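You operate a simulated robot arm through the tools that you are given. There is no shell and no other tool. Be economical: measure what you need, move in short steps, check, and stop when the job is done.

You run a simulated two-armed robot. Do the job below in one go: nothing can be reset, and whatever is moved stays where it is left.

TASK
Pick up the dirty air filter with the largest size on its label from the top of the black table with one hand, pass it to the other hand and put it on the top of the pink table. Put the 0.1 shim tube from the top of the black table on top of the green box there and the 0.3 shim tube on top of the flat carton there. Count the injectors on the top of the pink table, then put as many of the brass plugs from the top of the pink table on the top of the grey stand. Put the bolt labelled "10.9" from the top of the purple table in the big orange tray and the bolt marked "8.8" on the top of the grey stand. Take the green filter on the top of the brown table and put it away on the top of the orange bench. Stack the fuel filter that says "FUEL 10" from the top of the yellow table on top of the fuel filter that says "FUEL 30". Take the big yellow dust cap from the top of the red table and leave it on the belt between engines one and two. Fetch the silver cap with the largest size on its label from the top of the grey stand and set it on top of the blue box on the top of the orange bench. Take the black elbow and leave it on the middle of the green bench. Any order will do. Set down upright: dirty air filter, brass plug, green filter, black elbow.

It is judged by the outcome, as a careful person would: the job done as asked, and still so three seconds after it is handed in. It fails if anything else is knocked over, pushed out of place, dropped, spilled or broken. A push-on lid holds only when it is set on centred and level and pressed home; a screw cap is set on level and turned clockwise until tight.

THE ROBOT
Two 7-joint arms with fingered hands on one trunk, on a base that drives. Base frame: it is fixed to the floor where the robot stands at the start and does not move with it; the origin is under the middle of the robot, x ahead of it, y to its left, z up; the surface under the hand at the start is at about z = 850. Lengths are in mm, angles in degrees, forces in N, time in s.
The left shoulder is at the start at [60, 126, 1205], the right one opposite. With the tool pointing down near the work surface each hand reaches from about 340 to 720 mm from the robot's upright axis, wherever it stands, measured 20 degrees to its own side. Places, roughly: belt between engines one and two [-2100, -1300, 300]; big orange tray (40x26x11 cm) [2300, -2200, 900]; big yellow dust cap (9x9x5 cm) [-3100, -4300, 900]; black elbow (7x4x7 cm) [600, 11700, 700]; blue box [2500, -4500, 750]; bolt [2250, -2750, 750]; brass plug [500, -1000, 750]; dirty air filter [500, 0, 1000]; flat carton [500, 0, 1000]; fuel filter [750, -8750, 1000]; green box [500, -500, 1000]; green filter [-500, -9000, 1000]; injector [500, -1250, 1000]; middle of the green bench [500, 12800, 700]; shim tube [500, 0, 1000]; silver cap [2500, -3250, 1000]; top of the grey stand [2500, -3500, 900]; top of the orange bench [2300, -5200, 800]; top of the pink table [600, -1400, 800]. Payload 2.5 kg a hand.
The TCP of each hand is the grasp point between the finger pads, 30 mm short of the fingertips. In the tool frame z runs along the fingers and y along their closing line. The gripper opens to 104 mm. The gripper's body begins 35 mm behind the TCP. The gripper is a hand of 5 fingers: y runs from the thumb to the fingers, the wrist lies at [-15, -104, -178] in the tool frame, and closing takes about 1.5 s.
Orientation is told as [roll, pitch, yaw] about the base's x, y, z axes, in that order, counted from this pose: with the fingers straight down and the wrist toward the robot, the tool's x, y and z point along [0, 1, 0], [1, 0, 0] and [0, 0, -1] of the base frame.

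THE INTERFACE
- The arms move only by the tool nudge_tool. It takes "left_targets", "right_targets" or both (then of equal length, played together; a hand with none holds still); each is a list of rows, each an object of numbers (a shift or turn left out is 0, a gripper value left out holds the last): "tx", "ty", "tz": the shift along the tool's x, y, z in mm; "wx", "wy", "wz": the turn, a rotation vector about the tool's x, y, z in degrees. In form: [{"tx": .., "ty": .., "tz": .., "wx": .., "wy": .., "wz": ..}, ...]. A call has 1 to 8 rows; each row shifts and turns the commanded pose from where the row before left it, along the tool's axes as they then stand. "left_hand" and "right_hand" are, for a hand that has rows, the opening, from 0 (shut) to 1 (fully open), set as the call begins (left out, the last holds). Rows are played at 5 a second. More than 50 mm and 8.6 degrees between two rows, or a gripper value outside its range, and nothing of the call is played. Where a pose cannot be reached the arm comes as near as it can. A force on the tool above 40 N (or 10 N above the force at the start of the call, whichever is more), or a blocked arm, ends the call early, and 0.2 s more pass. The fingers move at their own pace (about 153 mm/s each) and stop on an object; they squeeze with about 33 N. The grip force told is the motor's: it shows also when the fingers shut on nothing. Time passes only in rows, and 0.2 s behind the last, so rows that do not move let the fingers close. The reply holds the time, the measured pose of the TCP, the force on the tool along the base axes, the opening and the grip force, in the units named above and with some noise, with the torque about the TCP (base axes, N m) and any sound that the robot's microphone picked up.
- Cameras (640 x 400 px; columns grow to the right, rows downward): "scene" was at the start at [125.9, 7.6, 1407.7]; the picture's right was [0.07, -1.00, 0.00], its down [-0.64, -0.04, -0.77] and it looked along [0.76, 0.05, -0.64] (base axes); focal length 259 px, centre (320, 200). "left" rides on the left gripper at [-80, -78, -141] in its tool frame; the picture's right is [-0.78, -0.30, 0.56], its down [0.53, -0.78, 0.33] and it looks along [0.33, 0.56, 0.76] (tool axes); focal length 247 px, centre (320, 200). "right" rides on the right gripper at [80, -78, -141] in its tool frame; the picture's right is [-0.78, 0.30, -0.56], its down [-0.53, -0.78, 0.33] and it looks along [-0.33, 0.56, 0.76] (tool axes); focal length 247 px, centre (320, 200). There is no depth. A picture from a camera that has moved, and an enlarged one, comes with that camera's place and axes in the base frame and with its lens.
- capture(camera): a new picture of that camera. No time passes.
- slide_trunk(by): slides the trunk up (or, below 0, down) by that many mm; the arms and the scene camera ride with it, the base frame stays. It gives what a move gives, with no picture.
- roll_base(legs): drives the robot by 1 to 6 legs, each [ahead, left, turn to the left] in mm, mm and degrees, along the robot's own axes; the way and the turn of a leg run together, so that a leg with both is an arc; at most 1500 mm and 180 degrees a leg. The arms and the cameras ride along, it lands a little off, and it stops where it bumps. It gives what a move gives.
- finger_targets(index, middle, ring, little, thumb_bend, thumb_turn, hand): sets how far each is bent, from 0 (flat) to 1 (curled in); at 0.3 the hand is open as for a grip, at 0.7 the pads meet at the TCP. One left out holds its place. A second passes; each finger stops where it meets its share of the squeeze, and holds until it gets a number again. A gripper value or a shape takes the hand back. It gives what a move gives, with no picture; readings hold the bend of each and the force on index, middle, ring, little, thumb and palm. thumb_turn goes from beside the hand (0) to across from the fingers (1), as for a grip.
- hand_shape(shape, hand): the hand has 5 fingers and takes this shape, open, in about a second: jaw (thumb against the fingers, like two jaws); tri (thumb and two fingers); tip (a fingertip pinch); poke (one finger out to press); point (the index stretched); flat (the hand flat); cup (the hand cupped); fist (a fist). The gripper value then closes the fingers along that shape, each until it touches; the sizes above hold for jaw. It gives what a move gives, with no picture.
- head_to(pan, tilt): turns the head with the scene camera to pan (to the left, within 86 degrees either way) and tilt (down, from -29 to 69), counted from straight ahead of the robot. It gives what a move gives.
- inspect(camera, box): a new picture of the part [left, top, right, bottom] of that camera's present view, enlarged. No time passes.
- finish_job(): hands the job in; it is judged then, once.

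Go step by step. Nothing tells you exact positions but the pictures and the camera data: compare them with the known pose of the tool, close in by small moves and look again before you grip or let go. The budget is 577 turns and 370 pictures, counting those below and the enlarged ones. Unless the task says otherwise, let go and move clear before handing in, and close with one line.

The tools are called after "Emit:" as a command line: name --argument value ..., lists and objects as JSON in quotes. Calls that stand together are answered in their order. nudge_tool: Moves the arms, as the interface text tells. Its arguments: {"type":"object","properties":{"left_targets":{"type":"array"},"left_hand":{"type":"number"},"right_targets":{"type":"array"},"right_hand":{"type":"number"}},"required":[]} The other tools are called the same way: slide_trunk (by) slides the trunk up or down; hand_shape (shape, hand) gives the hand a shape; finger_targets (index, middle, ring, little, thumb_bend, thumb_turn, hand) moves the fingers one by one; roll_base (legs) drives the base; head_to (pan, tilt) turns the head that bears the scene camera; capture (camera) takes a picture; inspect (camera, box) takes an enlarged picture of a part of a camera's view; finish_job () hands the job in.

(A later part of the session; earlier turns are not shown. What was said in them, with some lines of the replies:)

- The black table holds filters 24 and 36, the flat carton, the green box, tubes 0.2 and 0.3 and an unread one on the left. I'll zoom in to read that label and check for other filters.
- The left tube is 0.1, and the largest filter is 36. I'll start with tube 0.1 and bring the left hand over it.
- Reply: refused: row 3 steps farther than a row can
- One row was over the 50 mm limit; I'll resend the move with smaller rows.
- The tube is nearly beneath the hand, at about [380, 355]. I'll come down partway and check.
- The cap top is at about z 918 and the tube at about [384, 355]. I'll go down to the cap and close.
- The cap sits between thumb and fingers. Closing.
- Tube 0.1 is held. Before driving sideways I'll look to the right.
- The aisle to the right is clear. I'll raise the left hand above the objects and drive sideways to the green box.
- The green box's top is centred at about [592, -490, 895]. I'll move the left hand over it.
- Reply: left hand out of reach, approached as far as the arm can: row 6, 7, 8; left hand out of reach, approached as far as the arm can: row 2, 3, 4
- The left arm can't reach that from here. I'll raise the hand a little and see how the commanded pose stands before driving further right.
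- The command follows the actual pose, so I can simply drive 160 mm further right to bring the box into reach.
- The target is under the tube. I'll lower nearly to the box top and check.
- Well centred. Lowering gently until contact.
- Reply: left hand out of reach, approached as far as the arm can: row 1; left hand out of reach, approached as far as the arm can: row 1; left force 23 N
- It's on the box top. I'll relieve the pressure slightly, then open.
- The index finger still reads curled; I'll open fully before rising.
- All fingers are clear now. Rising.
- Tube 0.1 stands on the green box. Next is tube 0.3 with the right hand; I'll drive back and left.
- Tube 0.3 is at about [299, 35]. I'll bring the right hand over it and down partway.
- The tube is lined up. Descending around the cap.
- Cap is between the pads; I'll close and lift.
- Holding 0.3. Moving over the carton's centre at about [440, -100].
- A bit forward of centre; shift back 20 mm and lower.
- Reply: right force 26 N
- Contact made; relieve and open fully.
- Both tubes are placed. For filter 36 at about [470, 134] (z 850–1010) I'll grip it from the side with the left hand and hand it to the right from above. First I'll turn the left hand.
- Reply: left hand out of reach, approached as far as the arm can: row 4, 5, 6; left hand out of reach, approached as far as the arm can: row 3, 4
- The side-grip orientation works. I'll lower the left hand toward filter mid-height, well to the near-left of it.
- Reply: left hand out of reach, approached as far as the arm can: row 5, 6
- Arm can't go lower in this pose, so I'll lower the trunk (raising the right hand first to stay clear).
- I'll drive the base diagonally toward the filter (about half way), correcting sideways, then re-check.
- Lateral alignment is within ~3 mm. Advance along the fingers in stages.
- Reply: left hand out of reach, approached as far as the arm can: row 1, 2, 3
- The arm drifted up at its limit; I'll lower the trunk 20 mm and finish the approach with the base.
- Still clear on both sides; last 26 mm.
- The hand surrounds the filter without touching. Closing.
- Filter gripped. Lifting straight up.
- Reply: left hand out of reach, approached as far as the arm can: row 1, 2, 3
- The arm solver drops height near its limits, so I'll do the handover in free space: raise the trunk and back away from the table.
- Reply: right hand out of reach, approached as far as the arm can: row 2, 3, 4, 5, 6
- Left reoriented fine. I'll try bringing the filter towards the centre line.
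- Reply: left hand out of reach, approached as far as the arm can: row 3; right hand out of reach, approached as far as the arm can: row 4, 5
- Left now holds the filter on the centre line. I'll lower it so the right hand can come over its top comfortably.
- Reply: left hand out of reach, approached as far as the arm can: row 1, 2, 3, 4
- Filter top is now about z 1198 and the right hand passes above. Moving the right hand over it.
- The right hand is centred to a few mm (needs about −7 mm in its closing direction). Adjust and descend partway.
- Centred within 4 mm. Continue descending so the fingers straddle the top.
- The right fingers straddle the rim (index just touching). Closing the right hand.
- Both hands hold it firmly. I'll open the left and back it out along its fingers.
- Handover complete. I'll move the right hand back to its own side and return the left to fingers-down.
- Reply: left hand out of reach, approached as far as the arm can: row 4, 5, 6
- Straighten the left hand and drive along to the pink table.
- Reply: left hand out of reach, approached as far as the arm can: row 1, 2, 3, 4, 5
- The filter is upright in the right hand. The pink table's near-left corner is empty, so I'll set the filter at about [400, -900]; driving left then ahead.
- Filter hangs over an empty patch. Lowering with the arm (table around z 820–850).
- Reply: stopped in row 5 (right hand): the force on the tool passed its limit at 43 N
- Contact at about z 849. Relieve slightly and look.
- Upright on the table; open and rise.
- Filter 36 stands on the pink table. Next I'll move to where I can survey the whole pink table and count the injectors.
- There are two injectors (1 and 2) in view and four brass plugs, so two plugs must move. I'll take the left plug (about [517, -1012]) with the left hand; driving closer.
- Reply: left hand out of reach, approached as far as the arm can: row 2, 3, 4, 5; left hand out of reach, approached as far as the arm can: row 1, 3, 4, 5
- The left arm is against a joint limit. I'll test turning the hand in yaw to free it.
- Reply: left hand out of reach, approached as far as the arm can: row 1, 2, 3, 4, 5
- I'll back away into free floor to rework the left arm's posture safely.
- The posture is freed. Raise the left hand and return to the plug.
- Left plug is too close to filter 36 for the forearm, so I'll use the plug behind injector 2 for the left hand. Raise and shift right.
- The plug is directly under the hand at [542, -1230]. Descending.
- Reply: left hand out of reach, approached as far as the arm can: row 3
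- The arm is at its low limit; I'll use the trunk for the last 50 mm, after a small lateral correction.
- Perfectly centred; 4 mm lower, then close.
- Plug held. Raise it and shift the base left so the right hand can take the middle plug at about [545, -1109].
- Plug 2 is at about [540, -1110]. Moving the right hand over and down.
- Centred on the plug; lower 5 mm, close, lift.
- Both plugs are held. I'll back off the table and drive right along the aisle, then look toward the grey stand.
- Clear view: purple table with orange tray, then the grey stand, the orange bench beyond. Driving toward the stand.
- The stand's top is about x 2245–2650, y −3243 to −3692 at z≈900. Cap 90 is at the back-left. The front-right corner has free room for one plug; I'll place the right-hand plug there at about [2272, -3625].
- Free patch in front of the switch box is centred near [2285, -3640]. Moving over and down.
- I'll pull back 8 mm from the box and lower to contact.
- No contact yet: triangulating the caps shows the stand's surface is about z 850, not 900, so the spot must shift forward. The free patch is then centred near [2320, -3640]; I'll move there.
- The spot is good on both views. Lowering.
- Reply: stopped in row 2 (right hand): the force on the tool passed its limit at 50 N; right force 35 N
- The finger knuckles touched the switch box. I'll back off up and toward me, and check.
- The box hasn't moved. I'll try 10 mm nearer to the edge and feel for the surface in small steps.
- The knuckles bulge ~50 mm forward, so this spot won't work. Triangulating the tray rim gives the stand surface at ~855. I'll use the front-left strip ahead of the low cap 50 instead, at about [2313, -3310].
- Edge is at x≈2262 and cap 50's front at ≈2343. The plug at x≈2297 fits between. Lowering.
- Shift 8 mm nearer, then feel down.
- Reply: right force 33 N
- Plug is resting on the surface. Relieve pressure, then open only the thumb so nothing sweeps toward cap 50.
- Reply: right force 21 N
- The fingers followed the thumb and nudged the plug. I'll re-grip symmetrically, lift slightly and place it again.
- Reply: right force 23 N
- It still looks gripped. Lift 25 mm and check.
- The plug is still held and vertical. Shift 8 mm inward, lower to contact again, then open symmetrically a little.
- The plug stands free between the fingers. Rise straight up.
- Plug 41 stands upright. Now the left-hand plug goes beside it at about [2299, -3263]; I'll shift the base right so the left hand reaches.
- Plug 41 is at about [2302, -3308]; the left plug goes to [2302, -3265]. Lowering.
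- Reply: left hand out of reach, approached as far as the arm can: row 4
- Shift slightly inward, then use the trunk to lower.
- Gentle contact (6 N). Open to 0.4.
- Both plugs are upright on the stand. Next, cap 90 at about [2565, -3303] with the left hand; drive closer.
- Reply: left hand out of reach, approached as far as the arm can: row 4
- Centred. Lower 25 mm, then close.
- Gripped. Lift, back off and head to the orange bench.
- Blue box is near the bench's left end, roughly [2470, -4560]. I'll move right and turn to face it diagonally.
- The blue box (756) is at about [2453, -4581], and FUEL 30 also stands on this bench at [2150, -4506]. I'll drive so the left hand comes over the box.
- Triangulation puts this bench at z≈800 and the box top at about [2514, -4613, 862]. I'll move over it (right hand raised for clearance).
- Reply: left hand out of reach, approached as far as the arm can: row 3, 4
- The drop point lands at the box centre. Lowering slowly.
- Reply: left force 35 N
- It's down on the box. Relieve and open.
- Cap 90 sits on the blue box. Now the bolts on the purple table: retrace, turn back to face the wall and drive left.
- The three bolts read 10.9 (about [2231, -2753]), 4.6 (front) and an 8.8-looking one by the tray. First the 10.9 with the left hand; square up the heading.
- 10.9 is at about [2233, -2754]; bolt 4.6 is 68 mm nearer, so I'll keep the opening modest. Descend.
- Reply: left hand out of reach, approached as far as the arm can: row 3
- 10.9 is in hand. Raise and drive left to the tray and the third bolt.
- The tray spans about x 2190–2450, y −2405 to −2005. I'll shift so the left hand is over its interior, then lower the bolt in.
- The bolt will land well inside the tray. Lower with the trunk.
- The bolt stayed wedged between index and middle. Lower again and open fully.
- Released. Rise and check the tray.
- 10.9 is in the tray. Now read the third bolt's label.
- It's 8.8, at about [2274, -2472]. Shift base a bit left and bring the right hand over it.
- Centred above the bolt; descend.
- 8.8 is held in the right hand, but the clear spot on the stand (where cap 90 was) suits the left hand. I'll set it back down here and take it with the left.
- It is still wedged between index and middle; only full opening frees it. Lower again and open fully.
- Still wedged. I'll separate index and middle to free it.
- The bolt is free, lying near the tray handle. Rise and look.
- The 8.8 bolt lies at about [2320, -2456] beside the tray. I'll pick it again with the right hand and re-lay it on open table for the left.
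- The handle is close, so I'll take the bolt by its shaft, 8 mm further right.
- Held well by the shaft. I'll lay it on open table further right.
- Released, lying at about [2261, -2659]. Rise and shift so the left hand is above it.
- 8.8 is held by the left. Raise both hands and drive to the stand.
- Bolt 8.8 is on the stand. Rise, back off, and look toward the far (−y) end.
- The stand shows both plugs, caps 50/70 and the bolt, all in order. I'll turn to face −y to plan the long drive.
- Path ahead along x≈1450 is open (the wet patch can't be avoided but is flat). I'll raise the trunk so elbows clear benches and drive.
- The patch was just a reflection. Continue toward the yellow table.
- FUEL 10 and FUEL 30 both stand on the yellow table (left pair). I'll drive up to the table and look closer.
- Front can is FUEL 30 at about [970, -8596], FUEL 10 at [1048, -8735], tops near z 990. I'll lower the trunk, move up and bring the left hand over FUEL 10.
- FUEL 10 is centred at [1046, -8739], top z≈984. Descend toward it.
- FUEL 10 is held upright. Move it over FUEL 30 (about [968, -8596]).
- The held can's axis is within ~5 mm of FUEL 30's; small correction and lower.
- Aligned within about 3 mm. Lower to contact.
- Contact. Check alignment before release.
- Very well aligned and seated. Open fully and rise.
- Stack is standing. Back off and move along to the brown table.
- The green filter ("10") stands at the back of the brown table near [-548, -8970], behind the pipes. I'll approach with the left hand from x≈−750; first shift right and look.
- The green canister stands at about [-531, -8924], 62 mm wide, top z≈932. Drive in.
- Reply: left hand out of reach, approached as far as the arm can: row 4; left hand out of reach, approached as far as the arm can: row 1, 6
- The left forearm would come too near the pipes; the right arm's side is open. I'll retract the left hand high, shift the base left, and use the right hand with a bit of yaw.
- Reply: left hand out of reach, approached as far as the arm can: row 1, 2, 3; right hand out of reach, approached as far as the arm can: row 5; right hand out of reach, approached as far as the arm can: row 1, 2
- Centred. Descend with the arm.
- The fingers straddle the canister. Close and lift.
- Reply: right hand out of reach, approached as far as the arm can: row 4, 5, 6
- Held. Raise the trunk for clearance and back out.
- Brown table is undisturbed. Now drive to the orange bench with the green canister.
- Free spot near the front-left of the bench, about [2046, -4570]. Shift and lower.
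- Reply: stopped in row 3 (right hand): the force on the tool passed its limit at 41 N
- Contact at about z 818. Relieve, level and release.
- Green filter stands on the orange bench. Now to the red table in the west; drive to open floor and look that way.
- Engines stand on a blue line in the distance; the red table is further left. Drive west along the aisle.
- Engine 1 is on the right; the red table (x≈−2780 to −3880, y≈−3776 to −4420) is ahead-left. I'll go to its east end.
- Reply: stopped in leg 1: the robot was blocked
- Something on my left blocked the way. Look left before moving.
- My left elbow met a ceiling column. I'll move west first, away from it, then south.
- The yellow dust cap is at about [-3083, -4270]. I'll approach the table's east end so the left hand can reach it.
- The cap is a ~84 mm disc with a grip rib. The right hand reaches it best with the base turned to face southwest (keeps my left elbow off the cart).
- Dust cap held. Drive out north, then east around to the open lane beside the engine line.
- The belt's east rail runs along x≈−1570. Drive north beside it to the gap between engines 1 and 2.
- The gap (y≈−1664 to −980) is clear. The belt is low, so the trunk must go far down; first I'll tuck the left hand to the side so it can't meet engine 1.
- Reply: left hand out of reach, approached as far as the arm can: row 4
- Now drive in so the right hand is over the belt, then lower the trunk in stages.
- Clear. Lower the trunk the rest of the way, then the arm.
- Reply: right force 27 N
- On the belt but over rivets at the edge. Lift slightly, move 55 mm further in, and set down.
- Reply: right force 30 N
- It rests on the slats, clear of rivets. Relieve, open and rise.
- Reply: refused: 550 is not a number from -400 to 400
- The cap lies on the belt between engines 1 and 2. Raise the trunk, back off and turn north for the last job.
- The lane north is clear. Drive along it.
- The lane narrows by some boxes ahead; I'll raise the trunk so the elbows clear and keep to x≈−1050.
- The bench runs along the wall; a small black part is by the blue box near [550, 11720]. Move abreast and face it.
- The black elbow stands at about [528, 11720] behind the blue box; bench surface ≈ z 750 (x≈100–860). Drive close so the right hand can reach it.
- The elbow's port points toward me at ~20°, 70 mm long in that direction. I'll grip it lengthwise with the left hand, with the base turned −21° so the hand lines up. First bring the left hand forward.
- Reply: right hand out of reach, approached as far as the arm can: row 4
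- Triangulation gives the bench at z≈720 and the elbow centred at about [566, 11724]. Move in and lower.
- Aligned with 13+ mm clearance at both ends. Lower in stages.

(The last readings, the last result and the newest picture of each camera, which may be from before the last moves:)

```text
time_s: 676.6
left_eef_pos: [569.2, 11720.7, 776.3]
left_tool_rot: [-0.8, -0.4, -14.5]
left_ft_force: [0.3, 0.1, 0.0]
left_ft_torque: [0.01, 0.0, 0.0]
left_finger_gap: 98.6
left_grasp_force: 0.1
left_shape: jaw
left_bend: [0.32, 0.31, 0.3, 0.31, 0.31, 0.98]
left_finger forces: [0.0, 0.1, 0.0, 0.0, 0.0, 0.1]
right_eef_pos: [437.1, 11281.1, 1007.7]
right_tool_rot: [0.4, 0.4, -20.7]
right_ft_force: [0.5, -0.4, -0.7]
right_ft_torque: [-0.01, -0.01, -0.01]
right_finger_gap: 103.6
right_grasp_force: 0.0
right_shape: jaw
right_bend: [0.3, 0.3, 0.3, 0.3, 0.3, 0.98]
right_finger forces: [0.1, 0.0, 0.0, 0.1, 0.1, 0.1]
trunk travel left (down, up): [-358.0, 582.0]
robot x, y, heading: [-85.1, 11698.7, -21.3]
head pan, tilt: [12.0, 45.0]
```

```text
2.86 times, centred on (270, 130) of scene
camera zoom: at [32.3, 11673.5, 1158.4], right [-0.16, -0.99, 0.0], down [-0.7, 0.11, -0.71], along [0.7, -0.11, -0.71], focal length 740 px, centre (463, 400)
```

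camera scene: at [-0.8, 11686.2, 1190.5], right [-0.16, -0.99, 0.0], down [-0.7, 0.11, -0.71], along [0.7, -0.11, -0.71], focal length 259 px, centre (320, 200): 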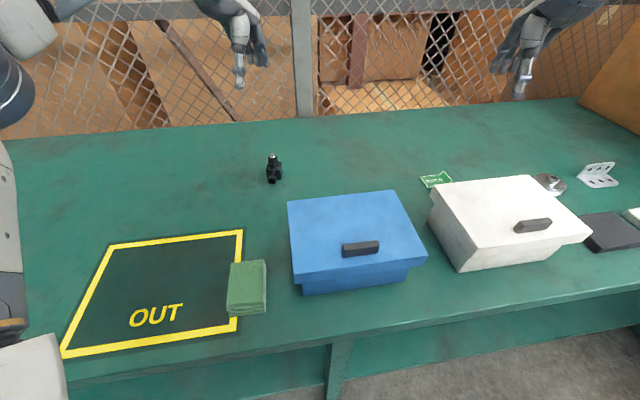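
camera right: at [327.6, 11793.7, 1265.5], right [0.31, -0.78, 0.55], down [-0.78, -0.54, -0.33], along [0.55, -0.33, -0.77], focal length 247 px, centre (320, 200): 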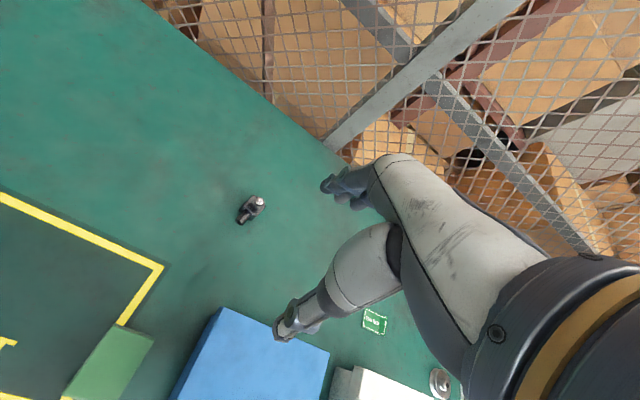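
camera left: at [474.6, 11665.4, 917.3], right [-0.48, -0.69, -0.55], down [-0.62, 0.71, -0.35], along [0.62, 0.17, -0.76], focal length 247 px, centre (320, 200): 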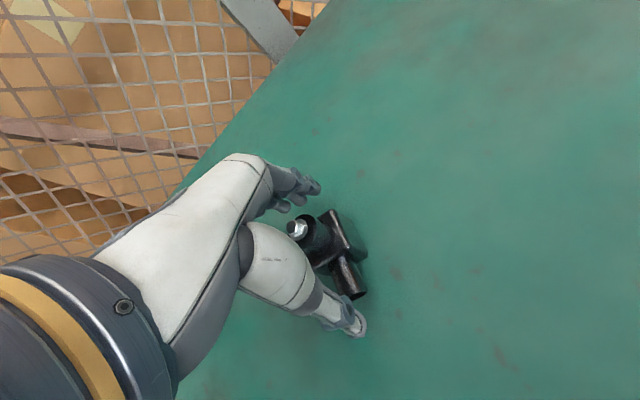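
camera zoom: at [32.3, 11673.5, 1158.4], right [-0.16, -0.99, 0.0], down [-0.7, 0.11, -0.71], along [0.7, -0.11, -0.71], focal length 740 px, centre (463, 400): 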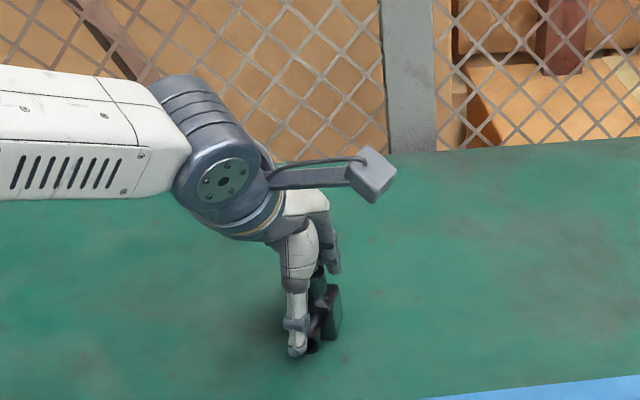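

Emit:
slide_trunk --by -10

Emit:
nudge_tool --left_targets '[{}, {}, {}, {}, {}, {}, {}]' --left_hand 0.0

Emit:
capture --camera "left"

```text
time_s: 677.2
left_eef_pos: [569.2, 11719.9, 765.5]
left_tool_rot: [-0.8, -0.4, -14.5]
left_ft_force: [0.1, -0.3, 0.2]
left_ft_torque: [0.01, 0.01, 0.01]
left_finger_gap: 98.7
left_grasp_force: 0.0
left_shape: jaw
left_bend: [0.32, 0.31, 0.3, 0.31, 0.31, 0.98]
left_finger forces: [0.0, 0.1, 0.1, 0.0, 0.1, 0.1]
right_eef_pos: [437.4, 11279.8, 997.9]
right_tool_rot: [0.4, 0.5, -20.6]
right_ft_force: [0.1, 0.0, 0.3]
right_ft_torque: [-0.03, -0.03, -0.02]
right_finger_gap: 103.7
right_grasp_force: 0.0
right_shape: jaw
right_bend: [0.3, 0.3, 0.3, 0.3, 0.3, 0.98]
right_finger forces: [0.0, 0.0, 0.0, 0.0, 0.0, 0.0]
trunk travel left (down, up): [-348.0, 592.0]
robot x, y, heading: [-84.5, 11701.0, -21.1]
head pan, tilt: [12.0, 45.0]
```

```text
time_s: 678.8
left_eef_pos: [570.2, 11720.7, 763.2]
left_tool_rot: [-0.8, -0.3, -14.5]
left_ft_force: [-1.2, 0.9, 0.1]
left_ft_torque: [0.02, 0.02, 0.0]
left_finger_gap: 60.3
left_grasp_force: 33.1
left_shape: jaw
left_bend: [0.74, 0.46, 0.5, 0.46, 0.59, 0.99]
left_finger forces: [17.6, 10.0, 0.6, 0.1, 28.8, 0.1]
right_eef_pos: [439.3, 11281.3, 996.8]
right_tool_rot: [0.4, 0.5, -20.6]
right_ft_force: [0.9, 0.3, -0.4]
right_ft_torque: [-0.01, 0.02, -0.01]
right_finger_gap: 104.0
right_grasp_force: 0.1
right_shape: jaw
right_bend: [0.3, 0.3, 0.3, 0.3, 0.3, 0.98]
right_finger forces: [0.0, 0.0, 0.1, 0.0, 0.0, 0.1]
trunk travel left (down, up): [-348.0, 592.0]
robot x, y, heading: [-87.5, 11698.4, -20.9]
head pan, tilt: [12.0, 45.0]
```

```text
62 pictures are left
camera left: at [474.7, 11665.5, 907.1], right [-0.48, -0.69, -0.55], down [-0.62, 0.71, -0.35], along [0.62, 0.17, -0.76], focal length 247 px, centre (320, 200)
```

left: 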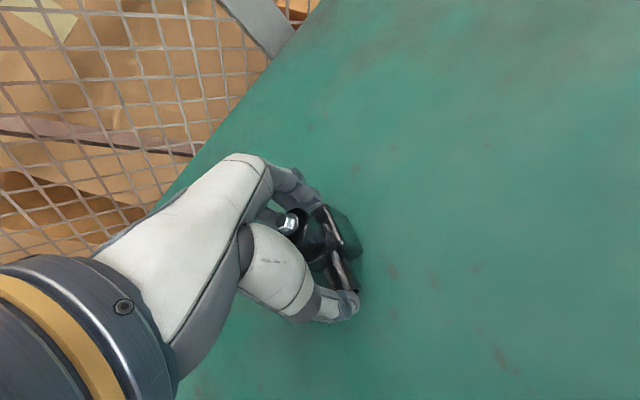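

Gripped lengthwise. Lift and check.

Emit:
slide_trunk --by 60

Emit:
nudge_tool --left_targets '[{"tz": -40}, {"tz": -40}, {"tz": -40}, {}]'

Emit:
inspect --camera "left" --box '[250, 160, 420, 320]'

Emit:
inspect --camera "scene" --box '[200, 40, 340, 180]'

```text
time_s: 679.8
left_eef_pos: [569.6, 11721.0, 823.5]
left_tool_rot: [-0.8, -0.4, -14.5]
left_ft_force: [0.7, 0.3, -3.6]
left_ft_torque: [-0.02, -0.02, 0.03]
left_finger_gap: 60.5
left_grasp_force: 33.0
left_shape: jaw
left_bend: [0.74, 0.46, 0.5, 0.46, 0.59, 0.99]
left_finger forces: [18.3, 10.2, 0.6, 0.0, 28.7, 0.0]
right_eef_pos: [439.4, 11279.5, 1056.6]
right_tool_rot: [0.3, 0.5, -20.6]
right_ft_force: [0.4, 0.2, 0.3]
right_ft_torque: [0.02, 0.01, -0.01]
right_finger_gap: 103.9
right_grasp_force: 0.1
right_shape: jaw
right_bend: [0.3, 0.3, 0.3, 0.3, 0.3, 0.98]
right_finger forces: [0.0, 0.0, 0.0, 0.0, 0.0, 0.1]
trunk travel left (down, up): [-408.0, 532.0]
robot x, y, heading: [-86.1, 11699.6, -21.1]
head pan, tilt: [12.0, 45.0]
```

```text
time_s: 680.8
left_eef_pos: [570.1, 11721.8, 946.7]
left_tool_rot: [-0.8, -0.4, -14.5]
left_ft_force: [-0.6, 0.3, -3.5]
left_ft_torque: [0.0, 0.0, 0.04]
left_finger_gap: 60.6
left_grasp_force: 32.8
left_shape: jaw
left_bend: [0.74, 0.46, 0.5, 0.46, 0.59, 0.99]
left_finger forces: [18.4, 10.2, 0.5, 0.1, 28.8, 0.0]
right_eef_pos: [439.0, 11281.4, 1056.1]
right_tool_rot: [0.5, 0.5, -20.5]
right_ft_force: [0.5, -0.8, 0.7]
right_ft_torque: [0.02, 0.02, -0.01]
right_finger_gap: 104.0
right_grasp_force: 0.0
right_shape: jaw
right_bend: [0.3, 0.3, 0.3, 0.3, 0.3, 0.98]
right_finger forces: [0.1, 0.0, 0.0, 0.1, 0.0, 0.1]
trunk travel left (down, up): [-408.0, 532.0]
robot x, y, heading: [-82.1, 11698.9, -21.0]
head pan, tilt: [12.0, 45.0]
```

```text
2.50 times, centred on (335, 240) of left
camera zoom: at [473.9, 11667.4, 1088.3], right [-0.48, -0.69, -0.55], down [-0.62, 0.71, -0.34], along [0.62, 0.17, -0.76], focal length 617 px, centre (282, 100)
```

zoom: 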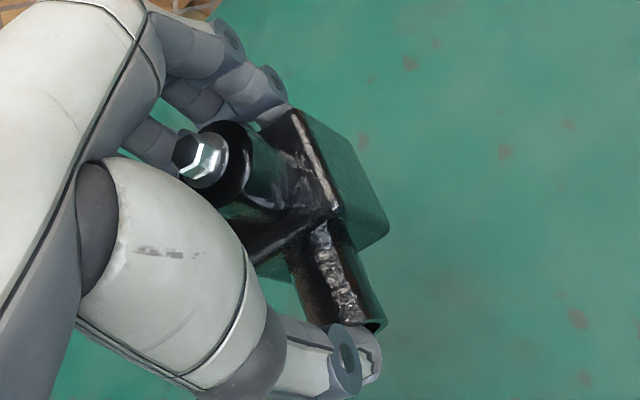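

```text
2.86 times, centred on (270, 110) of scene
camera zoom: at [32.7, 11673.5, 1208.4], right [-0.16, -0.99, 0.0], down [-0.7, 0.11, -0.71], along [0.7, -0.11, -0.71], focal length 740 px, centre (463, 457)
```

zoom: 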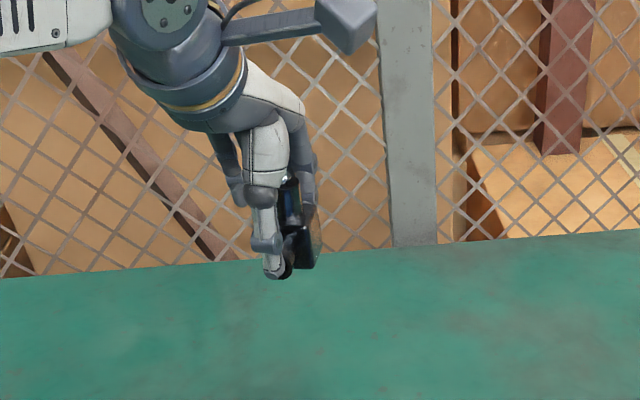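

Held upright. Back off, square up and drive along to the middle of the bench.

Emit:
slide_trunk --by 150

Emit:
roll_base --legs '[[-250, 0, 0], [0, 0, 21], [0, 760, 0]]'

Emit:
head_to --pan 15 --tilt 40

Emit:
capture --camera "scene"

```text
time_s: 682.5
left_eef_pos: [569.2, 11722.6, 1095.0]
left_tool_rot: [-0.9, -0.4, -14.4]
left_ft_force: [-1.2, -0.4, -4.2]
left_ft_torque: [0.0, 0.0, -0.04]
left_finger_gap: 60.5
left_grasp_force: 33.2
left_shape: jaw
left_bend: [0.74, 0.46, 0.5, 0.46, 0.59, 0.99]
left_finger forces: [18.3, 10.2, 0.6, 0.0, 28.7, 0.0]
right_eef_pos: [439.8, 11282.4, 1207.7]
right_tool_rot: [0.4, 0.5, -20.6]
right_ft_force: [0.0, 0.1, -0.1]
right_ft_torque: [0.0, 0.04, -0.01]
right_finger_gap: 103.5
right_grasp_force: 0.1
right_shape: jaw
right_bend: [0.3, 0.3, 0.3, 0.3, 0.3, 0.98]
right_finger forces: [0.0, 0.0, 0.0, 0.1, 0.0, 0.1]
trunk travel left (down, up): [-558.0, 382.0]
robot x, y, heading: [-87.7, 11700.7, -21.0]
head pan, tilt: [12.0, 45.0]
```

```text
time_s: 689.1
left_eef_pos: [289.2, 12793.3, 1095.4]
left_tool_rot: [-0.8, -0.5, 6.0]
left_ft_force: [0.4, 0.7, -3.8]
left_ft_torque: [0.0, 0.02, 0.01]
left_finger_gap: 60.4
left_grasp_force: 33.1
left_shape: jaw
left_bend: [0.74, 0.46, 0.5, 0.46, 0.59, 0.99]
left_finger forces: [18.2, 10.3, 0.5, 0.1, 28.6, 0.0]
right_eef_pos: [322.2, 12333.9, 1207.3]
right_tool_rot: [0.4, 0.5, -0.1]
right_ft_force: [0.3, 0.1, -0.7]
right_ft_torque: [-0.02, 0.0, 0.03]
right_finger_gap: 103.6
right_grasp_force: 0.1
right_shape: jaw
right_bend: [0.3, 0.3, 0.3, 0.3, 0.3, 0.98]
right_finger forces: [0.1, 0.0, 0.0, 0.0, 0.0, 0.1]
trunk travel left (down, up): [-558.0, 382.0]
robot x, y, heading: [-313.1, 12539.7, -0.5]
head pan, tilt: [12.0, 45.0]
```

```text
time_s: 689.8
left_eef_pos: [290.3, 12793.5, 1095.3]
left_tool_rot: [-0.7, -0.4, 6.0]
left_ft_force: [-0.3, 0.1, -3.3]
left_ft_torque: [0.01, 0.03, -0.02]
left_finger_gap: 60.6
left_grasp_force: 33.5
left_shape: jaw
left_bend: [0.74, 0.46, 0.5, 0.46, 0.59, 0.99]
left_finger forces: [18.3, 10.3, 0.5, 0.0, 28.9, 0.0]
right_eef_pos: [322.2, 12334.6, 1206.3]
right_tool_rot: [0.4, 0.5, -0.1]
right_ft_force: [0.3, -0.6, -0.4]
right_ft_torque: [-0.03, 0.01, 0.0]
right_finger_gap: 104.1
right_grasp_force: 0.0
right_shape: jaw
right_bend: [0.3, 0.3, 0.3, 0.3, 0.3, 0.98]
right_finger forces: [0.0, 0.0, 0.0, 0.0, 0.1, 0.1]
trunk travel left (down, up): [-558.0, 382.0]
robot x, y, heading: [-315.1, 12542.9, -0.4]
head pan, tilt: [15.0, 40.0]
```

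```text
59 pictures are left
camera scene: at [-191.7, 12564.2, 1365.6], right [0.25, -0.97, 0.0], down [-0.62, -0.16, -0.77], along [0.74, 0.19, -0.64], focal length 259 px, centre (320, 200)
```

scene: 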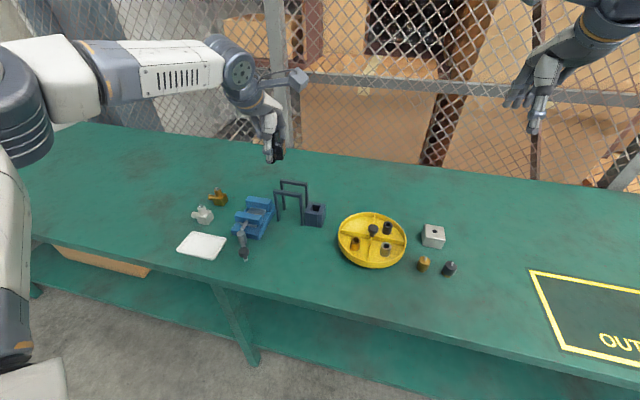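

The exact centre is taken by a small rack (x≈394–480); just behind it at about [577, 12800] is clear. I'll place it there. Drive in.

Emit:
roll_base --legs '[[0, 77, 0.4], [230, 0, 0]]'

Emit:
nudge_tool --left_targets '[{"tx": -30, "ty": 20}, {"tx": -25, "ty": 20}, {"tx": -20, "ty": 15}, {}]'

Emit:
capture --camera "scene"

Emit:
capture --camera "left"

```text
time_s: 692.2
left_eef_pos: [516.2, 12875.5, 1095.9]
left_tool_rot: [-0.7, -0.4, 6.4]
left_ft_force: [0.6, 0.6, -3.5]
left_ft_torque: [0.02, 0.07, 0.01]
left_finger_gap: 60.5
left_grasp_force: 32.9
left_shape: jaw
left_bend: [0.74, 0.46, 0.5, 0.46, 0.59, 0.99]
left_finger forces: [18.3, 10.3, 0.5, 0.0, 28.8, 0.0]
right_eef_pos: [551.9, 12416.1, 1206.6]
right_tool_rot: [0.4, 0.4, 0.3]
right_ft_force: [0.2, -0.2, -1.0]
right_ft_torque: [0.04, 0.02, -0.03]
right_finger_gap: 103.7
right_grasp_force: 0.0
right_shape: jaw
right_bend: [0.3, 0.3, 0.3, 0.3, 0.3, 0.98]
right_finger forces: [0.0, 0.0, 0.0, 0.0, 0.0, 0.0]
trunk travel left (down, up): [-558.0, 382.0]
robot x, y, heading: [-87.3, 12620.5, -0.3]
head pan, tilt: [15.0, 40.0]
```

```text
time_s: 693.2
left_eef_pos: [538.7, 12832.5, 1094.9]
left_tool_rot: [-0.8, -0.5, 6.4]
left_ft_force: [-0.1, 0.0, -3.2]
left_ft_torque: [0.04, 0.02, -0.03]
left_finger_gap: 60.6
left_grasp_force: 32.6
left_shape: jaw
left_bend: [0.74, 0.46, 0.5, 0.46, 0.59, 0.99]
left_finger forces: [18.3, 10.5, 0.3, 0.0, 28.8, 0.1]
left hand out of reach, approached as far as the arm can: row 2, 3
right_eef_pos: [549.4, 12415.8, 1206.6]
right_tool_rot: [0.5, 0.5, 0.3]
right_ft_force: [-0.1, -0.2, -0.5]
right_ft_torque: [-0.04, 0.0, 0.0]
right_finger_gap: 103.8
right_grasp_force: 0.0
right_shape: jaw
right_bend: [0.3, 0.3, 0.3, 0.3, 0.3, 0.98]
right_finger forces: [0.1, 0.0, 0.1, 0.0, 0.0, 0.0]
trunk travel left (down, up): [-558.0, 382.0]
robot x, y, heading: [-90.4, 12619.8, -0.2]
head pan, tilt: [15.0, 40.0]
```

```text
58 pictures are left
camera scene: at [34.7, 12643.0, 1365.7], right [0.26, -0.97, 0.0], down [-0.62, -0.16, -0.77], along [0.74, 0.2, -0.64], focal length 259 px, centre (320, 200)
```

scene: 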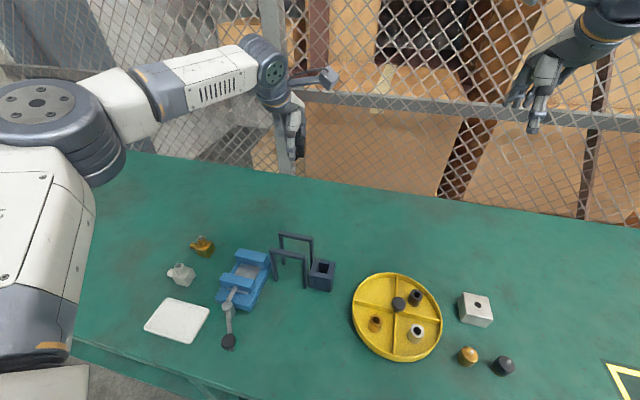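

```text
57 pictures are left
camera left: at [469.8, 12747.1, 1237.1], right [-0.2, -0.81, -0.55], down [-0.83, 0.44, -0.35], along [0.52, 0.38, -0.76], focal length 247 px, centre (320, 200)
```

left: 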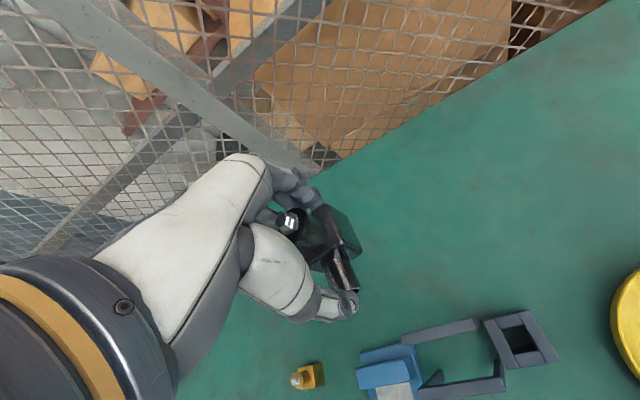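

Emit:
roll_base --legs '[[18, -35, 0]]'

Emit:
nudge_tool --left_targets '[{"ty": 12, "tz": 30}, {"ty": 8, "tz": 40}, {"tz": 40}, {}]'

Emit:
capture --camera "left"

```text
time_s: 694.0
left_eef_pos: [557.3, 12795.7, 1095.1]
left_tool_rot: [-0.8, -0.3, 6.5]
left_ft_force: [0.1, -0.3, -3.9]
left_ft_torque: [-0.04, 0.01, -0.04]
left_finger_gap: 60.3
left_grasp_force: 33.0
left_shape: jaw
left_bend: [0.74, 0.46, 0.5, 0.46, 0.59, 0.99]
left_finger forces: [18.2, 10.3, 0.3, 0.0, 28.9, 0.0]
right_eef_pos: [569.7, 12380.6, 1206.6]
right_tool_rot: [0.5, 0.5, 0.3]
right_ft_force: [-0.5, -0.2, -0.2]
right_ft_torque: [0.04, 0.02, 0.03]
right_finger_gap: 103.7
right_grasp_force: 0.1
right_shape: jaw
right_bend: [0.3, 0.3, 0.3, 0.3, 0.3, 0.98]
right_finger forces: [0.0, 0.0, 0.0, 0.0, 0.0, 0.0]
trunk travel left (down, up): [-558.0, 382.0]
robot x, y, heading: [-75.2, 12586.6, -0.1]
head pan, tilt: [15.0, 40.0]
```

```text
time_s: 695.0
left_eef_pos: [550.3, 12809.2, 990.4]
left_tool_rot: [-0.9, -0.5, 6.4]
left_ft_force: [-0.2, 0.7, -3.6]
left_ft_torque: [0.02, 0.01, -0.01]
left_finger_gap: 60.1
left_grasp_force: 33.2
left_shape: jaw
left_bend: [0.74, 0.46, 0.5, 0.46, 0.59, 0.99]
left_finger forces: [18.3, 10.2, 0.3, 0.1, 28.7, 0.0]
left hand out of reach, approached as far as the arm can: row 1, 2, 3
right_eef_pos: [568.6, 12380.4, 1207.9]
right_tool_rot: [0.4, 0.5, 0.3]
right_ft_force: [-0.3, 0.0, -0.1]
right_ft_torque: [0.0, 0.02, 0.0]
right_finger_gap: 103.9
right_grasp_force: 0.1
right_shape: jaw
right_bend: [0.3, 0.3, 0.3, 0.3, 0.3, 0.98]
right_finger forces: [0.0, 0.1, 0.0, 0.0, 0.1, 0.0]
trunk travel left (down, up): [-558.0, 382.0]
robot x, y, heading: [-69.4, 12583.2, 0.0]
head pan, tilt: [15.0, 40.0]
```

```text
56 pictures are left
camera left: at [480.2, 12723.4, 1132.0], right [-0.2, -0.81, -0.55], down [-0.83, 0.44, -0.35], along [0.52, 0.38, -0.76], focal length 247 px, centre (320, 200)
```

left: 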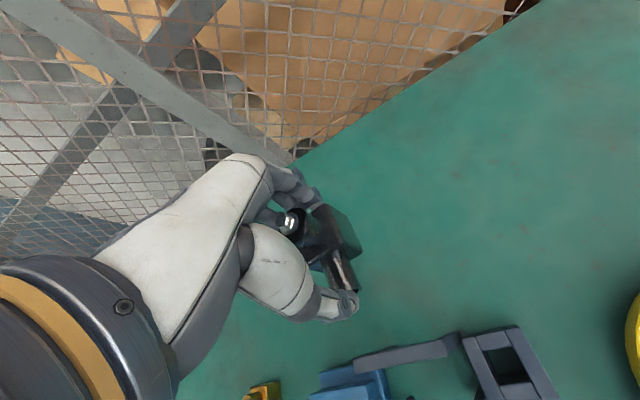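

The hand's positive yaw limits reach; turn it back by ~20° and extend.

Emit:
nudge_tool --left_targets '[{"wz": 8}, {"wz": 8}, {"wz": 5}, {"ty": 20}, {"ty": 12}, {}]'

Emit:
capture --camera "left"

Emit:
inspect --camera "scene" --box '[200, 80, 420, 320]'

```text
time_s: 696.4
left_eef_pos: [554.9, 12805.1, 998.4]
left_tool_rot: [-0.6, -0.8, -14.6]
left_ft_force: [-0.2, 0.6, -3.1]
left_ft_torque: [-0.02, 0.02, 0.01]
left_finger_gap: 60.5
left_grasp_force: 32.9
left_shape: jaw
left_bend: [0.74, 0.46, 0.5, 0.46, 0.59, 0.99]
left_finger forces: [18.2, 10.4, 0.4, 0.1, 28.8, 0.0]
left hand out of reach, approached as far as the arm can: row 4, 5
right_eef_pos: [568.4, 12380.3, 1207.2]
right_tool_rot: [0.4, 0.5, 0.3]
right_ft_force: [0.2, -0.4, 0.2]
right_ft_torque: [0.02, -0.01, 0.02]
right_finger_gap: 103.6
right_grasp_force: 0.0
right_shape: jaw
right_bend: [0.3, 0.3, 0.3, 0.3, 0.3, 0.98]
right_finger forces: [0.1, 0.0, 0.0, 0.0, 0.0, 0.0]
trunk travel left (down, up): [-558.0, 382.0]
robot x, y, heading: [-71.5, 12585.6, -0.1]
head pan, tilt: [15.0, 40.0]
```

```text
55 pictures are left
camera left: at [458.3, 12751.3, 1140.1], right [-0.48, -0.68, -0.55], down [-0.61, 0.71, -0.35], along [0.63, 0.17, -0.76], focal length 247 px, centre (320, 200)
```

left: 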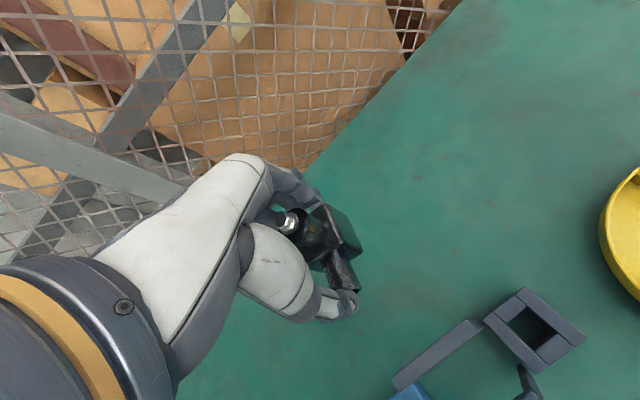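

```text
1.67 times, centred on (310, 200) of scene
camera zoom: at [52.8, 12607.4, 1365.6], right [0.26, -0.97, 0.0], down [-0.62, -0.16, -0.77], along [0.74, 0.2, -0.64], focal length 432 px, centre (337, 200)
```

zoom: 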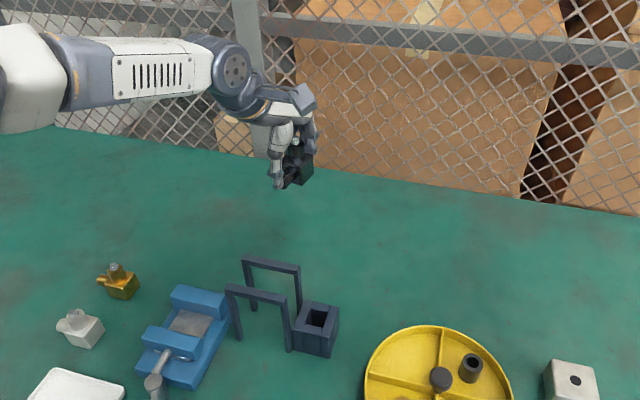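

Emit:
roll_base --legs '[[15, 0, 0]]'

Emit:
slide_trunk --by -150

Emit:
capture --camera "left"

Emit:
inspect --camera "scene" --box '[200, 60, 420, 300]'

```text
time_s: 697.2
left_eef_pos: [568.8, 12806.5, 998.3]
left_tool_rot: [-0.6, -0.7, -14.6]
left_ft_force: [0.0, -0.4, -4.2]
left_ft_torque: [0.01, 0.05, 0.0]
left_finger_gap: 60.3
left_grasp_force: 33.5
left_shape: jaw
left_bend: [0.74, 0.46, 0.5, 0.46, 0.59, 0.99]
left_finger forces: [18.3, 10.5, 0.4, 0.1, 28.7, 0.0]
right_eef_pos: [585.4, 12380.2, 1207.0]
right_tool_rot: [0.4, 0.5, 0.4]
right_ft_force: [0.3, 0.1, 0.3]
right_ft_torque: [-0.02, 0.02, 0.0]
right_finger_gap: 103.7
right_grasp_force: 0.1
right_shape: jaw
right_bend: [0.3, 0.3, 0.3, 0.3, 0.3, 0.98]
right_finger forces: [0.0, 0.1, 0.0, 0.1, 0.0, 0.0]
trunk travel left (down, up): [-558.0, 382.0]
robot x, y, heading: [-57.4, 12582.9, -0.3]
head pan, tilt: [15.0, 40.0]
```

```text
time_s: 699.0
left_eef_pos: [569.4, 12805.6, 848.9]
left_tool_rot: [-0.5, -0.7, -14.6]
left_ft_force: [0.0, -0.7, -2.5]
left_ft_torque: [-0.01, -0.02, -0.01]
left_finger_gap: 60.2
left_grasp_force: 33.5
left_shape: jaw
left_bend: [0.74, 0.46, 0.5, 0.46, 0.59, 0.99]
left_finger forces: [18.3, 10.3, 0.2, 0.0, 28.8, 0.0]
right_eef_pos: [583.5, 12380.4, 1056.7]
right_tool_rot: [0.4, 0.4, 0.3]
right_ft_force: [-0.3, 0.1, -0.2]
right_ft_torque: [-0.01, 0.02, -0.02]
right_finger_gap: 103.9
right_grasp_force: 0.0
right_shape: jaw
right_bend: [0.3, 0.3, 0.3, 0.3, 0.3, 0.98]
right_finger forces: [0.0, 0.0, 0.0, 0.0, 0.0, 0.0]
trunk travel left (down, up): [-408.0, 532.0]
robot x, y, heading: [-55.5, 12582.8, -0.2]
head pan, tilt: [15.0, 40.0]
```

```text
53 pictures are left
camera left: at [473.0, 12751.3, 990.1], right [-0.48, -0.68, -0.55], down [-0.61, 0.71, -0.35], along [0.63, 0.17, -0.76], focal length 247 px, centre (320, 200)
```

left: 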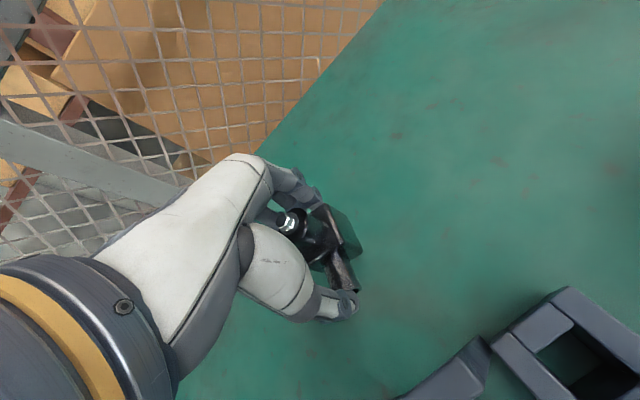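

```text
1.67 times, centred on (310, 180) of scene
camera zoom: at [67.6, 12607.3, 1215.7], right [0.26, -0.97, 0.0], down [-0.62, -0.16, -0.77], along [0.74, 0.2, -0.64], focal length 432 px, centre (337, 233)
```

zoom: 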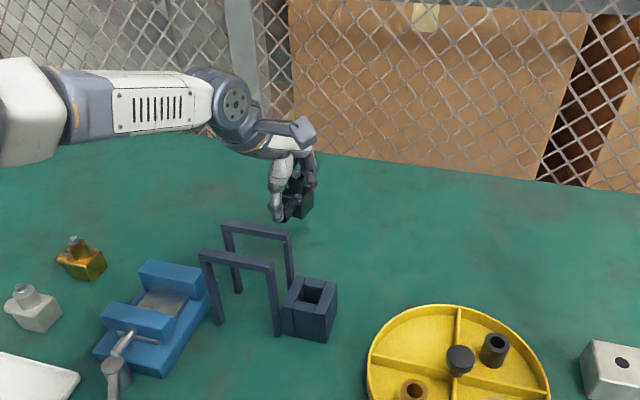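

Clear of the rack. Lower to the surface.

Emit:
slide_trunk --by -72

Emit:
slide_trunk --by -8

Emit:
slide_trunk --by -5

```text
time_s: 700.1
left_eef_pos: [570.1, 12805.5, 776.2]
left_tool_rot: [-0.6, -0.7, -14.6]
left_ft_force: [-0.1, 0.5, -4.0]
left_ft_torque: [0.0, 0.0, 0.0]
left_finger_gap: 60.2
left_grasp_force: 33.4
left_shape: jaw
left_bend: [0.74, 0.46, 0.5, 0.46, 0.59, 0.99]
left_finger forces: [18.3, 10.4, 0.4, 0.0, 28.8, 0.0]
right_eef_pos: [584.1, 12381.0, 985.5]
right_tool_rot: [0.5, 0.3, 0.4]
right_ft_force: [-0.2, -1.2, -0.3]
right_ft_torque: [-0.01, 0.02, 0.03]
right_finger_gap: 103.8
right_grasp_force: 0.0
right_shape: jaw
right_bend: [0.3, 0.3, 0.3, 0.3, 0.3, 0.98]
right_finger forces: [0.0, 0.0, 0.1, 0.1, 0.1, 0.0]
trunk travel left (down, up): [-336.0, 604.0]
robot x, y, heading: [-57.9, 12583.5, -0.1]
head pan, tilt: [15.0, 40.0]
```

```text
time_s: 700.6
left_eef_pos: [568.8, 12807.0, 768.0]
left_tool_rot: [-0.6, -0.6, -14.7]
left_ft_force: [0.0, -0.6, -3.4]
left_ft_torque: [0.02, 0.0, 0.03]
left_finger_gap: 60.2
left_grasp_force: 33.1
left_shape: jaw
left_bend: [0.74, 0.46, 0.5, 0.46, 0.59, 0.99]
left_finger forces: [18.3, 10.4, 0.3, 0.0, 28.8, 0.0]
right_eef_pos: [583.4, 12381.3, 977.2]
right_tool_rot: [0.3, 0.4, 0.4]
right_ft_force: [-0.1, -0.8, 0.5]
right_ft_torque: [0.02, 0.02, -0.02]
right_finger_gap: 103.8
right_grasp_force: 0.0
right_shape: jaw
right_bend: [0.3, 0.3, 0.3, 0.3, 0.3, 0.98]
right_finger forces: [0.0, 0.1, 0.0, 0.0, 0.1, 0.1]
trunk travel left (down, up): [-328.0, 612.0]
robot x, y, heading: [-57.2, 12584.4, -0.2]
head pan, tilt: [15.0, 40.0]
```

```text
time_s: 701.2
left_eef_pos: [570.2, 12806.6, 764.1]
left_tool_rot: [-0.6, -1.0, -14.6]
left_ft_force: [-1.0, 0.7, 0.0]
left_ft_torque: [0.05, 0.12, 0.06]
left_finger_gap: 60.3
left_grasp_force: 32.5
left_shape: jaw
left_bend: [0.74, 0.46, 0.5, 0.46, 0.59, 0.99]
left_finger forces: [18.0, 10.1, 0.4, 0.0, 29.3, 0.1]
right_eef_pos: [583.9, 12381.4, 972.7]
right_tool_rot: [0.4, 0.4, 0.3]
right_ft_force: [-0.3, -0.2, 0.1]
right_ft_torque: [-0.02, 0.0, 0.0]
right_finger_gap: 103.9
right_grasp_force: 0.1
right_shape: jaw
right_bend: [0.3, 0.3, 0.3, 0.3, 0.3, 0.98]
right_finger forces: [0.0, 0.1, 0.0, 0.0, 0.0, 0.0]
trunk travel left (down, up): [-323.0, 617.0]
robot x, y, heading: [-59.0, 12582.1, -0.3]
head pan, tilt: [15.0, 40.0]
```

Contact; the weight is now on the bench. Open gently.

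Emit:
nudge_tool --left_targets '[{}, {}, {}, {}, {}]' --left_hand 0.8

Emit:
capture --camera "left"

```text
time_s: 702.4
left_eef_pos: [569.0, 12806.0, 763.4]
left_tool_rot: [-0.6, -0.8, -14.6]
left_ft_force: [-0.1, 0.2, 1.1]
left_ft_torque: [0.02, 0.01, -0.01]
left_finger_gap: 82.9
left_grasp_force: 0.1
left_shape: jaw
left_bend: [0.27, 0.34, 0.32, 0.33, 0.5, 0.99]
left_finger forces: [0.0, 0.0, 0.0, 0.1, 0.1, 0.1]
right_eef_pos: [584.7, 12380.5, 971.9]
right_tool_rot: [0.5, 0.4, 0.2]
right_ft_force: [-0.4, -0.1, -0.4]
right_ft_torque: [-0.01, 0.01, 0.0]
right_finger_gap: 103.8
right_grasp_force: 0.0
right_shape: jaw
right_bend: [0.3, 0.3, 0.3, 0.3, 0.3, 0.98]
right_finger forces: [0.0, 0.1, 0.0, 0.0, 0.0, 0.1]
trunk travel left (down, up): [-323.0, 617.0]
robot x, y, heading: [-56.5, 12583.6, -0.1]
head pan, tilt: [15.0, 40.0]
```

```text
51 pictures are left
camera left: at [472.9, 12751.2, 905.2], right [-0.48, -0.68, -0.55], down [-0.61, 0.71, -0.35], along [0.63, 0.17, -0.76], focal length 247 px, centre (320, 200)
```

left: 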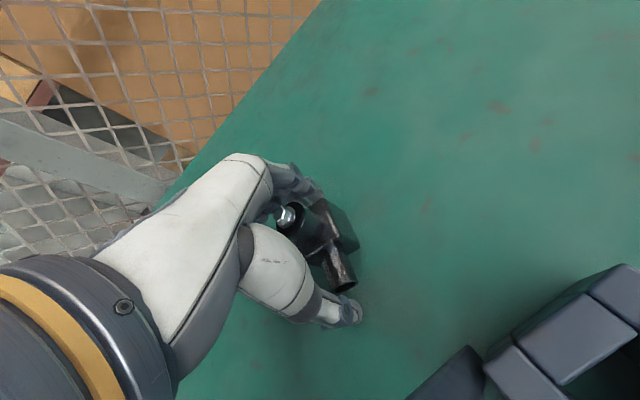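

Fingers are clear. Rise straight up with the trunk and check.

Emit:
slide_trunk --by 220

Emit:
roll_base --legs '[[-300, 0, 0]]'

Emit:
capture --camera "scene"

Emit:
inspect --camera "scene" --box '[180, 100, 460, 300]'

```text
time_s: 704.7
left_eef_pos: [568.9, 12805.8, 983.5]
left_tool_rot: [-0.6, -0.8, -14.6]
left_ft_force: [0.1, -0.1, -0.4]
left_ft_torque: [0.04, -0.02, -0.01]
left_finger_gap: 83.2
left_grasp_force: 0.0
left_shape: jaw
left_bend: [0.27, 0.34, 0.32, 0.33, 0.5, 0.99]
left_finger forces: [0.0, 0.1, 0.0, 0.0, 0.1, 0.0]
right_eef_pos: [584.9, 12380.6, 1192.2]
right_tool_rot: [0.3, 0.4, 0.3]
right_ft_force: [0.1, 0.3, -0.7]
right_ft_torque: [0.0, -0.03, 0.0]
right_finger_gap: 103.7
right_grasp_force: 0.0
right_shape: jaw
right_bend: [0.3, 0.3, 0.3, 0.3, 0.3, 0.98]
right_finger forces: [0.0, 0.1, 0.1, 0.0, 0.0, 0.0]
trunk travel left (down, up): [-543.0, 397.0]
robot x, y, heading: [-56.3, 12581.5, -0.3]
head pan, tilt: [15.0, 40.0]
```

```text
time_s: 706.7
left_eef_pos: [270.6, 12805.8, 984.3]
left_tool_rot: [-0.6, -0.9, -14.7]
left_ft_force: [0.5, 0.0, -1.0]
left_ft_torque: [-0.01, -0.02, 0.02]
left_finger_gap: 83.0
left_grasp_force: 0.0
left_shape: jaw
left_bend: [0.27, 0.34, 0.32, 0.33, 0.5, 0.99]
left_finger forces: [0.0, 0.0, 0.0, 0.1, 0.1, 0.0]
right_eef_pos: [283.2, 12380.0, 1192.7]
right_tool_rot: [0.5, 0.4, 0.3]
right_ft_force: [-0.6, 0.7, 0.3]
right_ft_torque: [0.0, -0.02, -0.02]
right_finger_gap: 103.9
right_grasp_force: 0.1
right_shape: jaw
right_bend: [0.3, 0.3, 0.3, 0.3, 0.3, 0.98]
right_finger forces: [0.0, 0.0, 0.0, 0.0, 0.0, 0.1]
trunk travel left (down, up): [-543.0, 397.0]
robot x, y, heading: [-355.3, 12583.4, -0.3]
head pan, tilt: [15.0, 40.0]
```

```text
50 pictures are left
camera scene: at [-232.2, 12608.0, 1350.8], right [0.25, -0.97, 0.0], down [-0.62, -0.16, -0.77], along [0.74, 0.2, -0.64], focal length 259 px, centre (320, 200)
```

scene: 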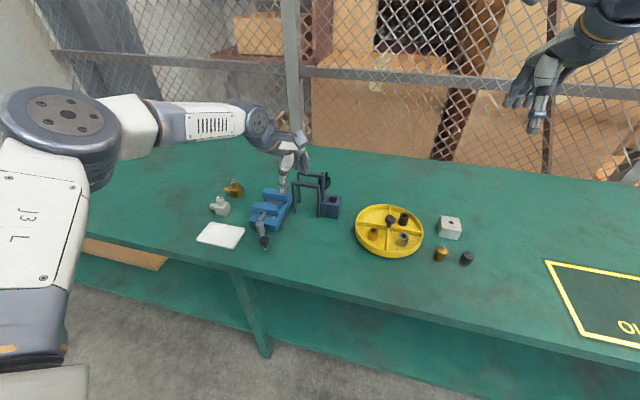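

```text
2.00 times, centred on (320, 200) of scene
camera zoom: at [-232.2, 12608.0, 1350.8], right [0.25, -0.97, 0.0], down [-0.62, -0.16, -0.77], along [0.74, 0.2, -0.64], focal length 518 px, centre (320, 200)
```

zoom: 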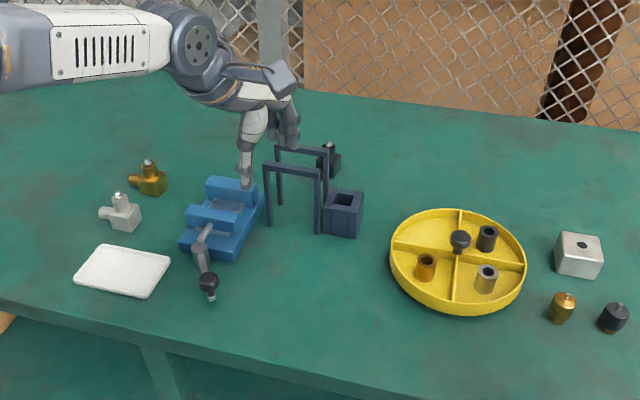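

Everything asked for has been set down and both hands are empty and clear. Handing in.

Emit:
finish_job

```text
The job is handed in.
```

All the listed items are in place and the job is handed in; the black elbow stands upright about 70 mm behind the bench centre because a small rack sits on the exact middle.
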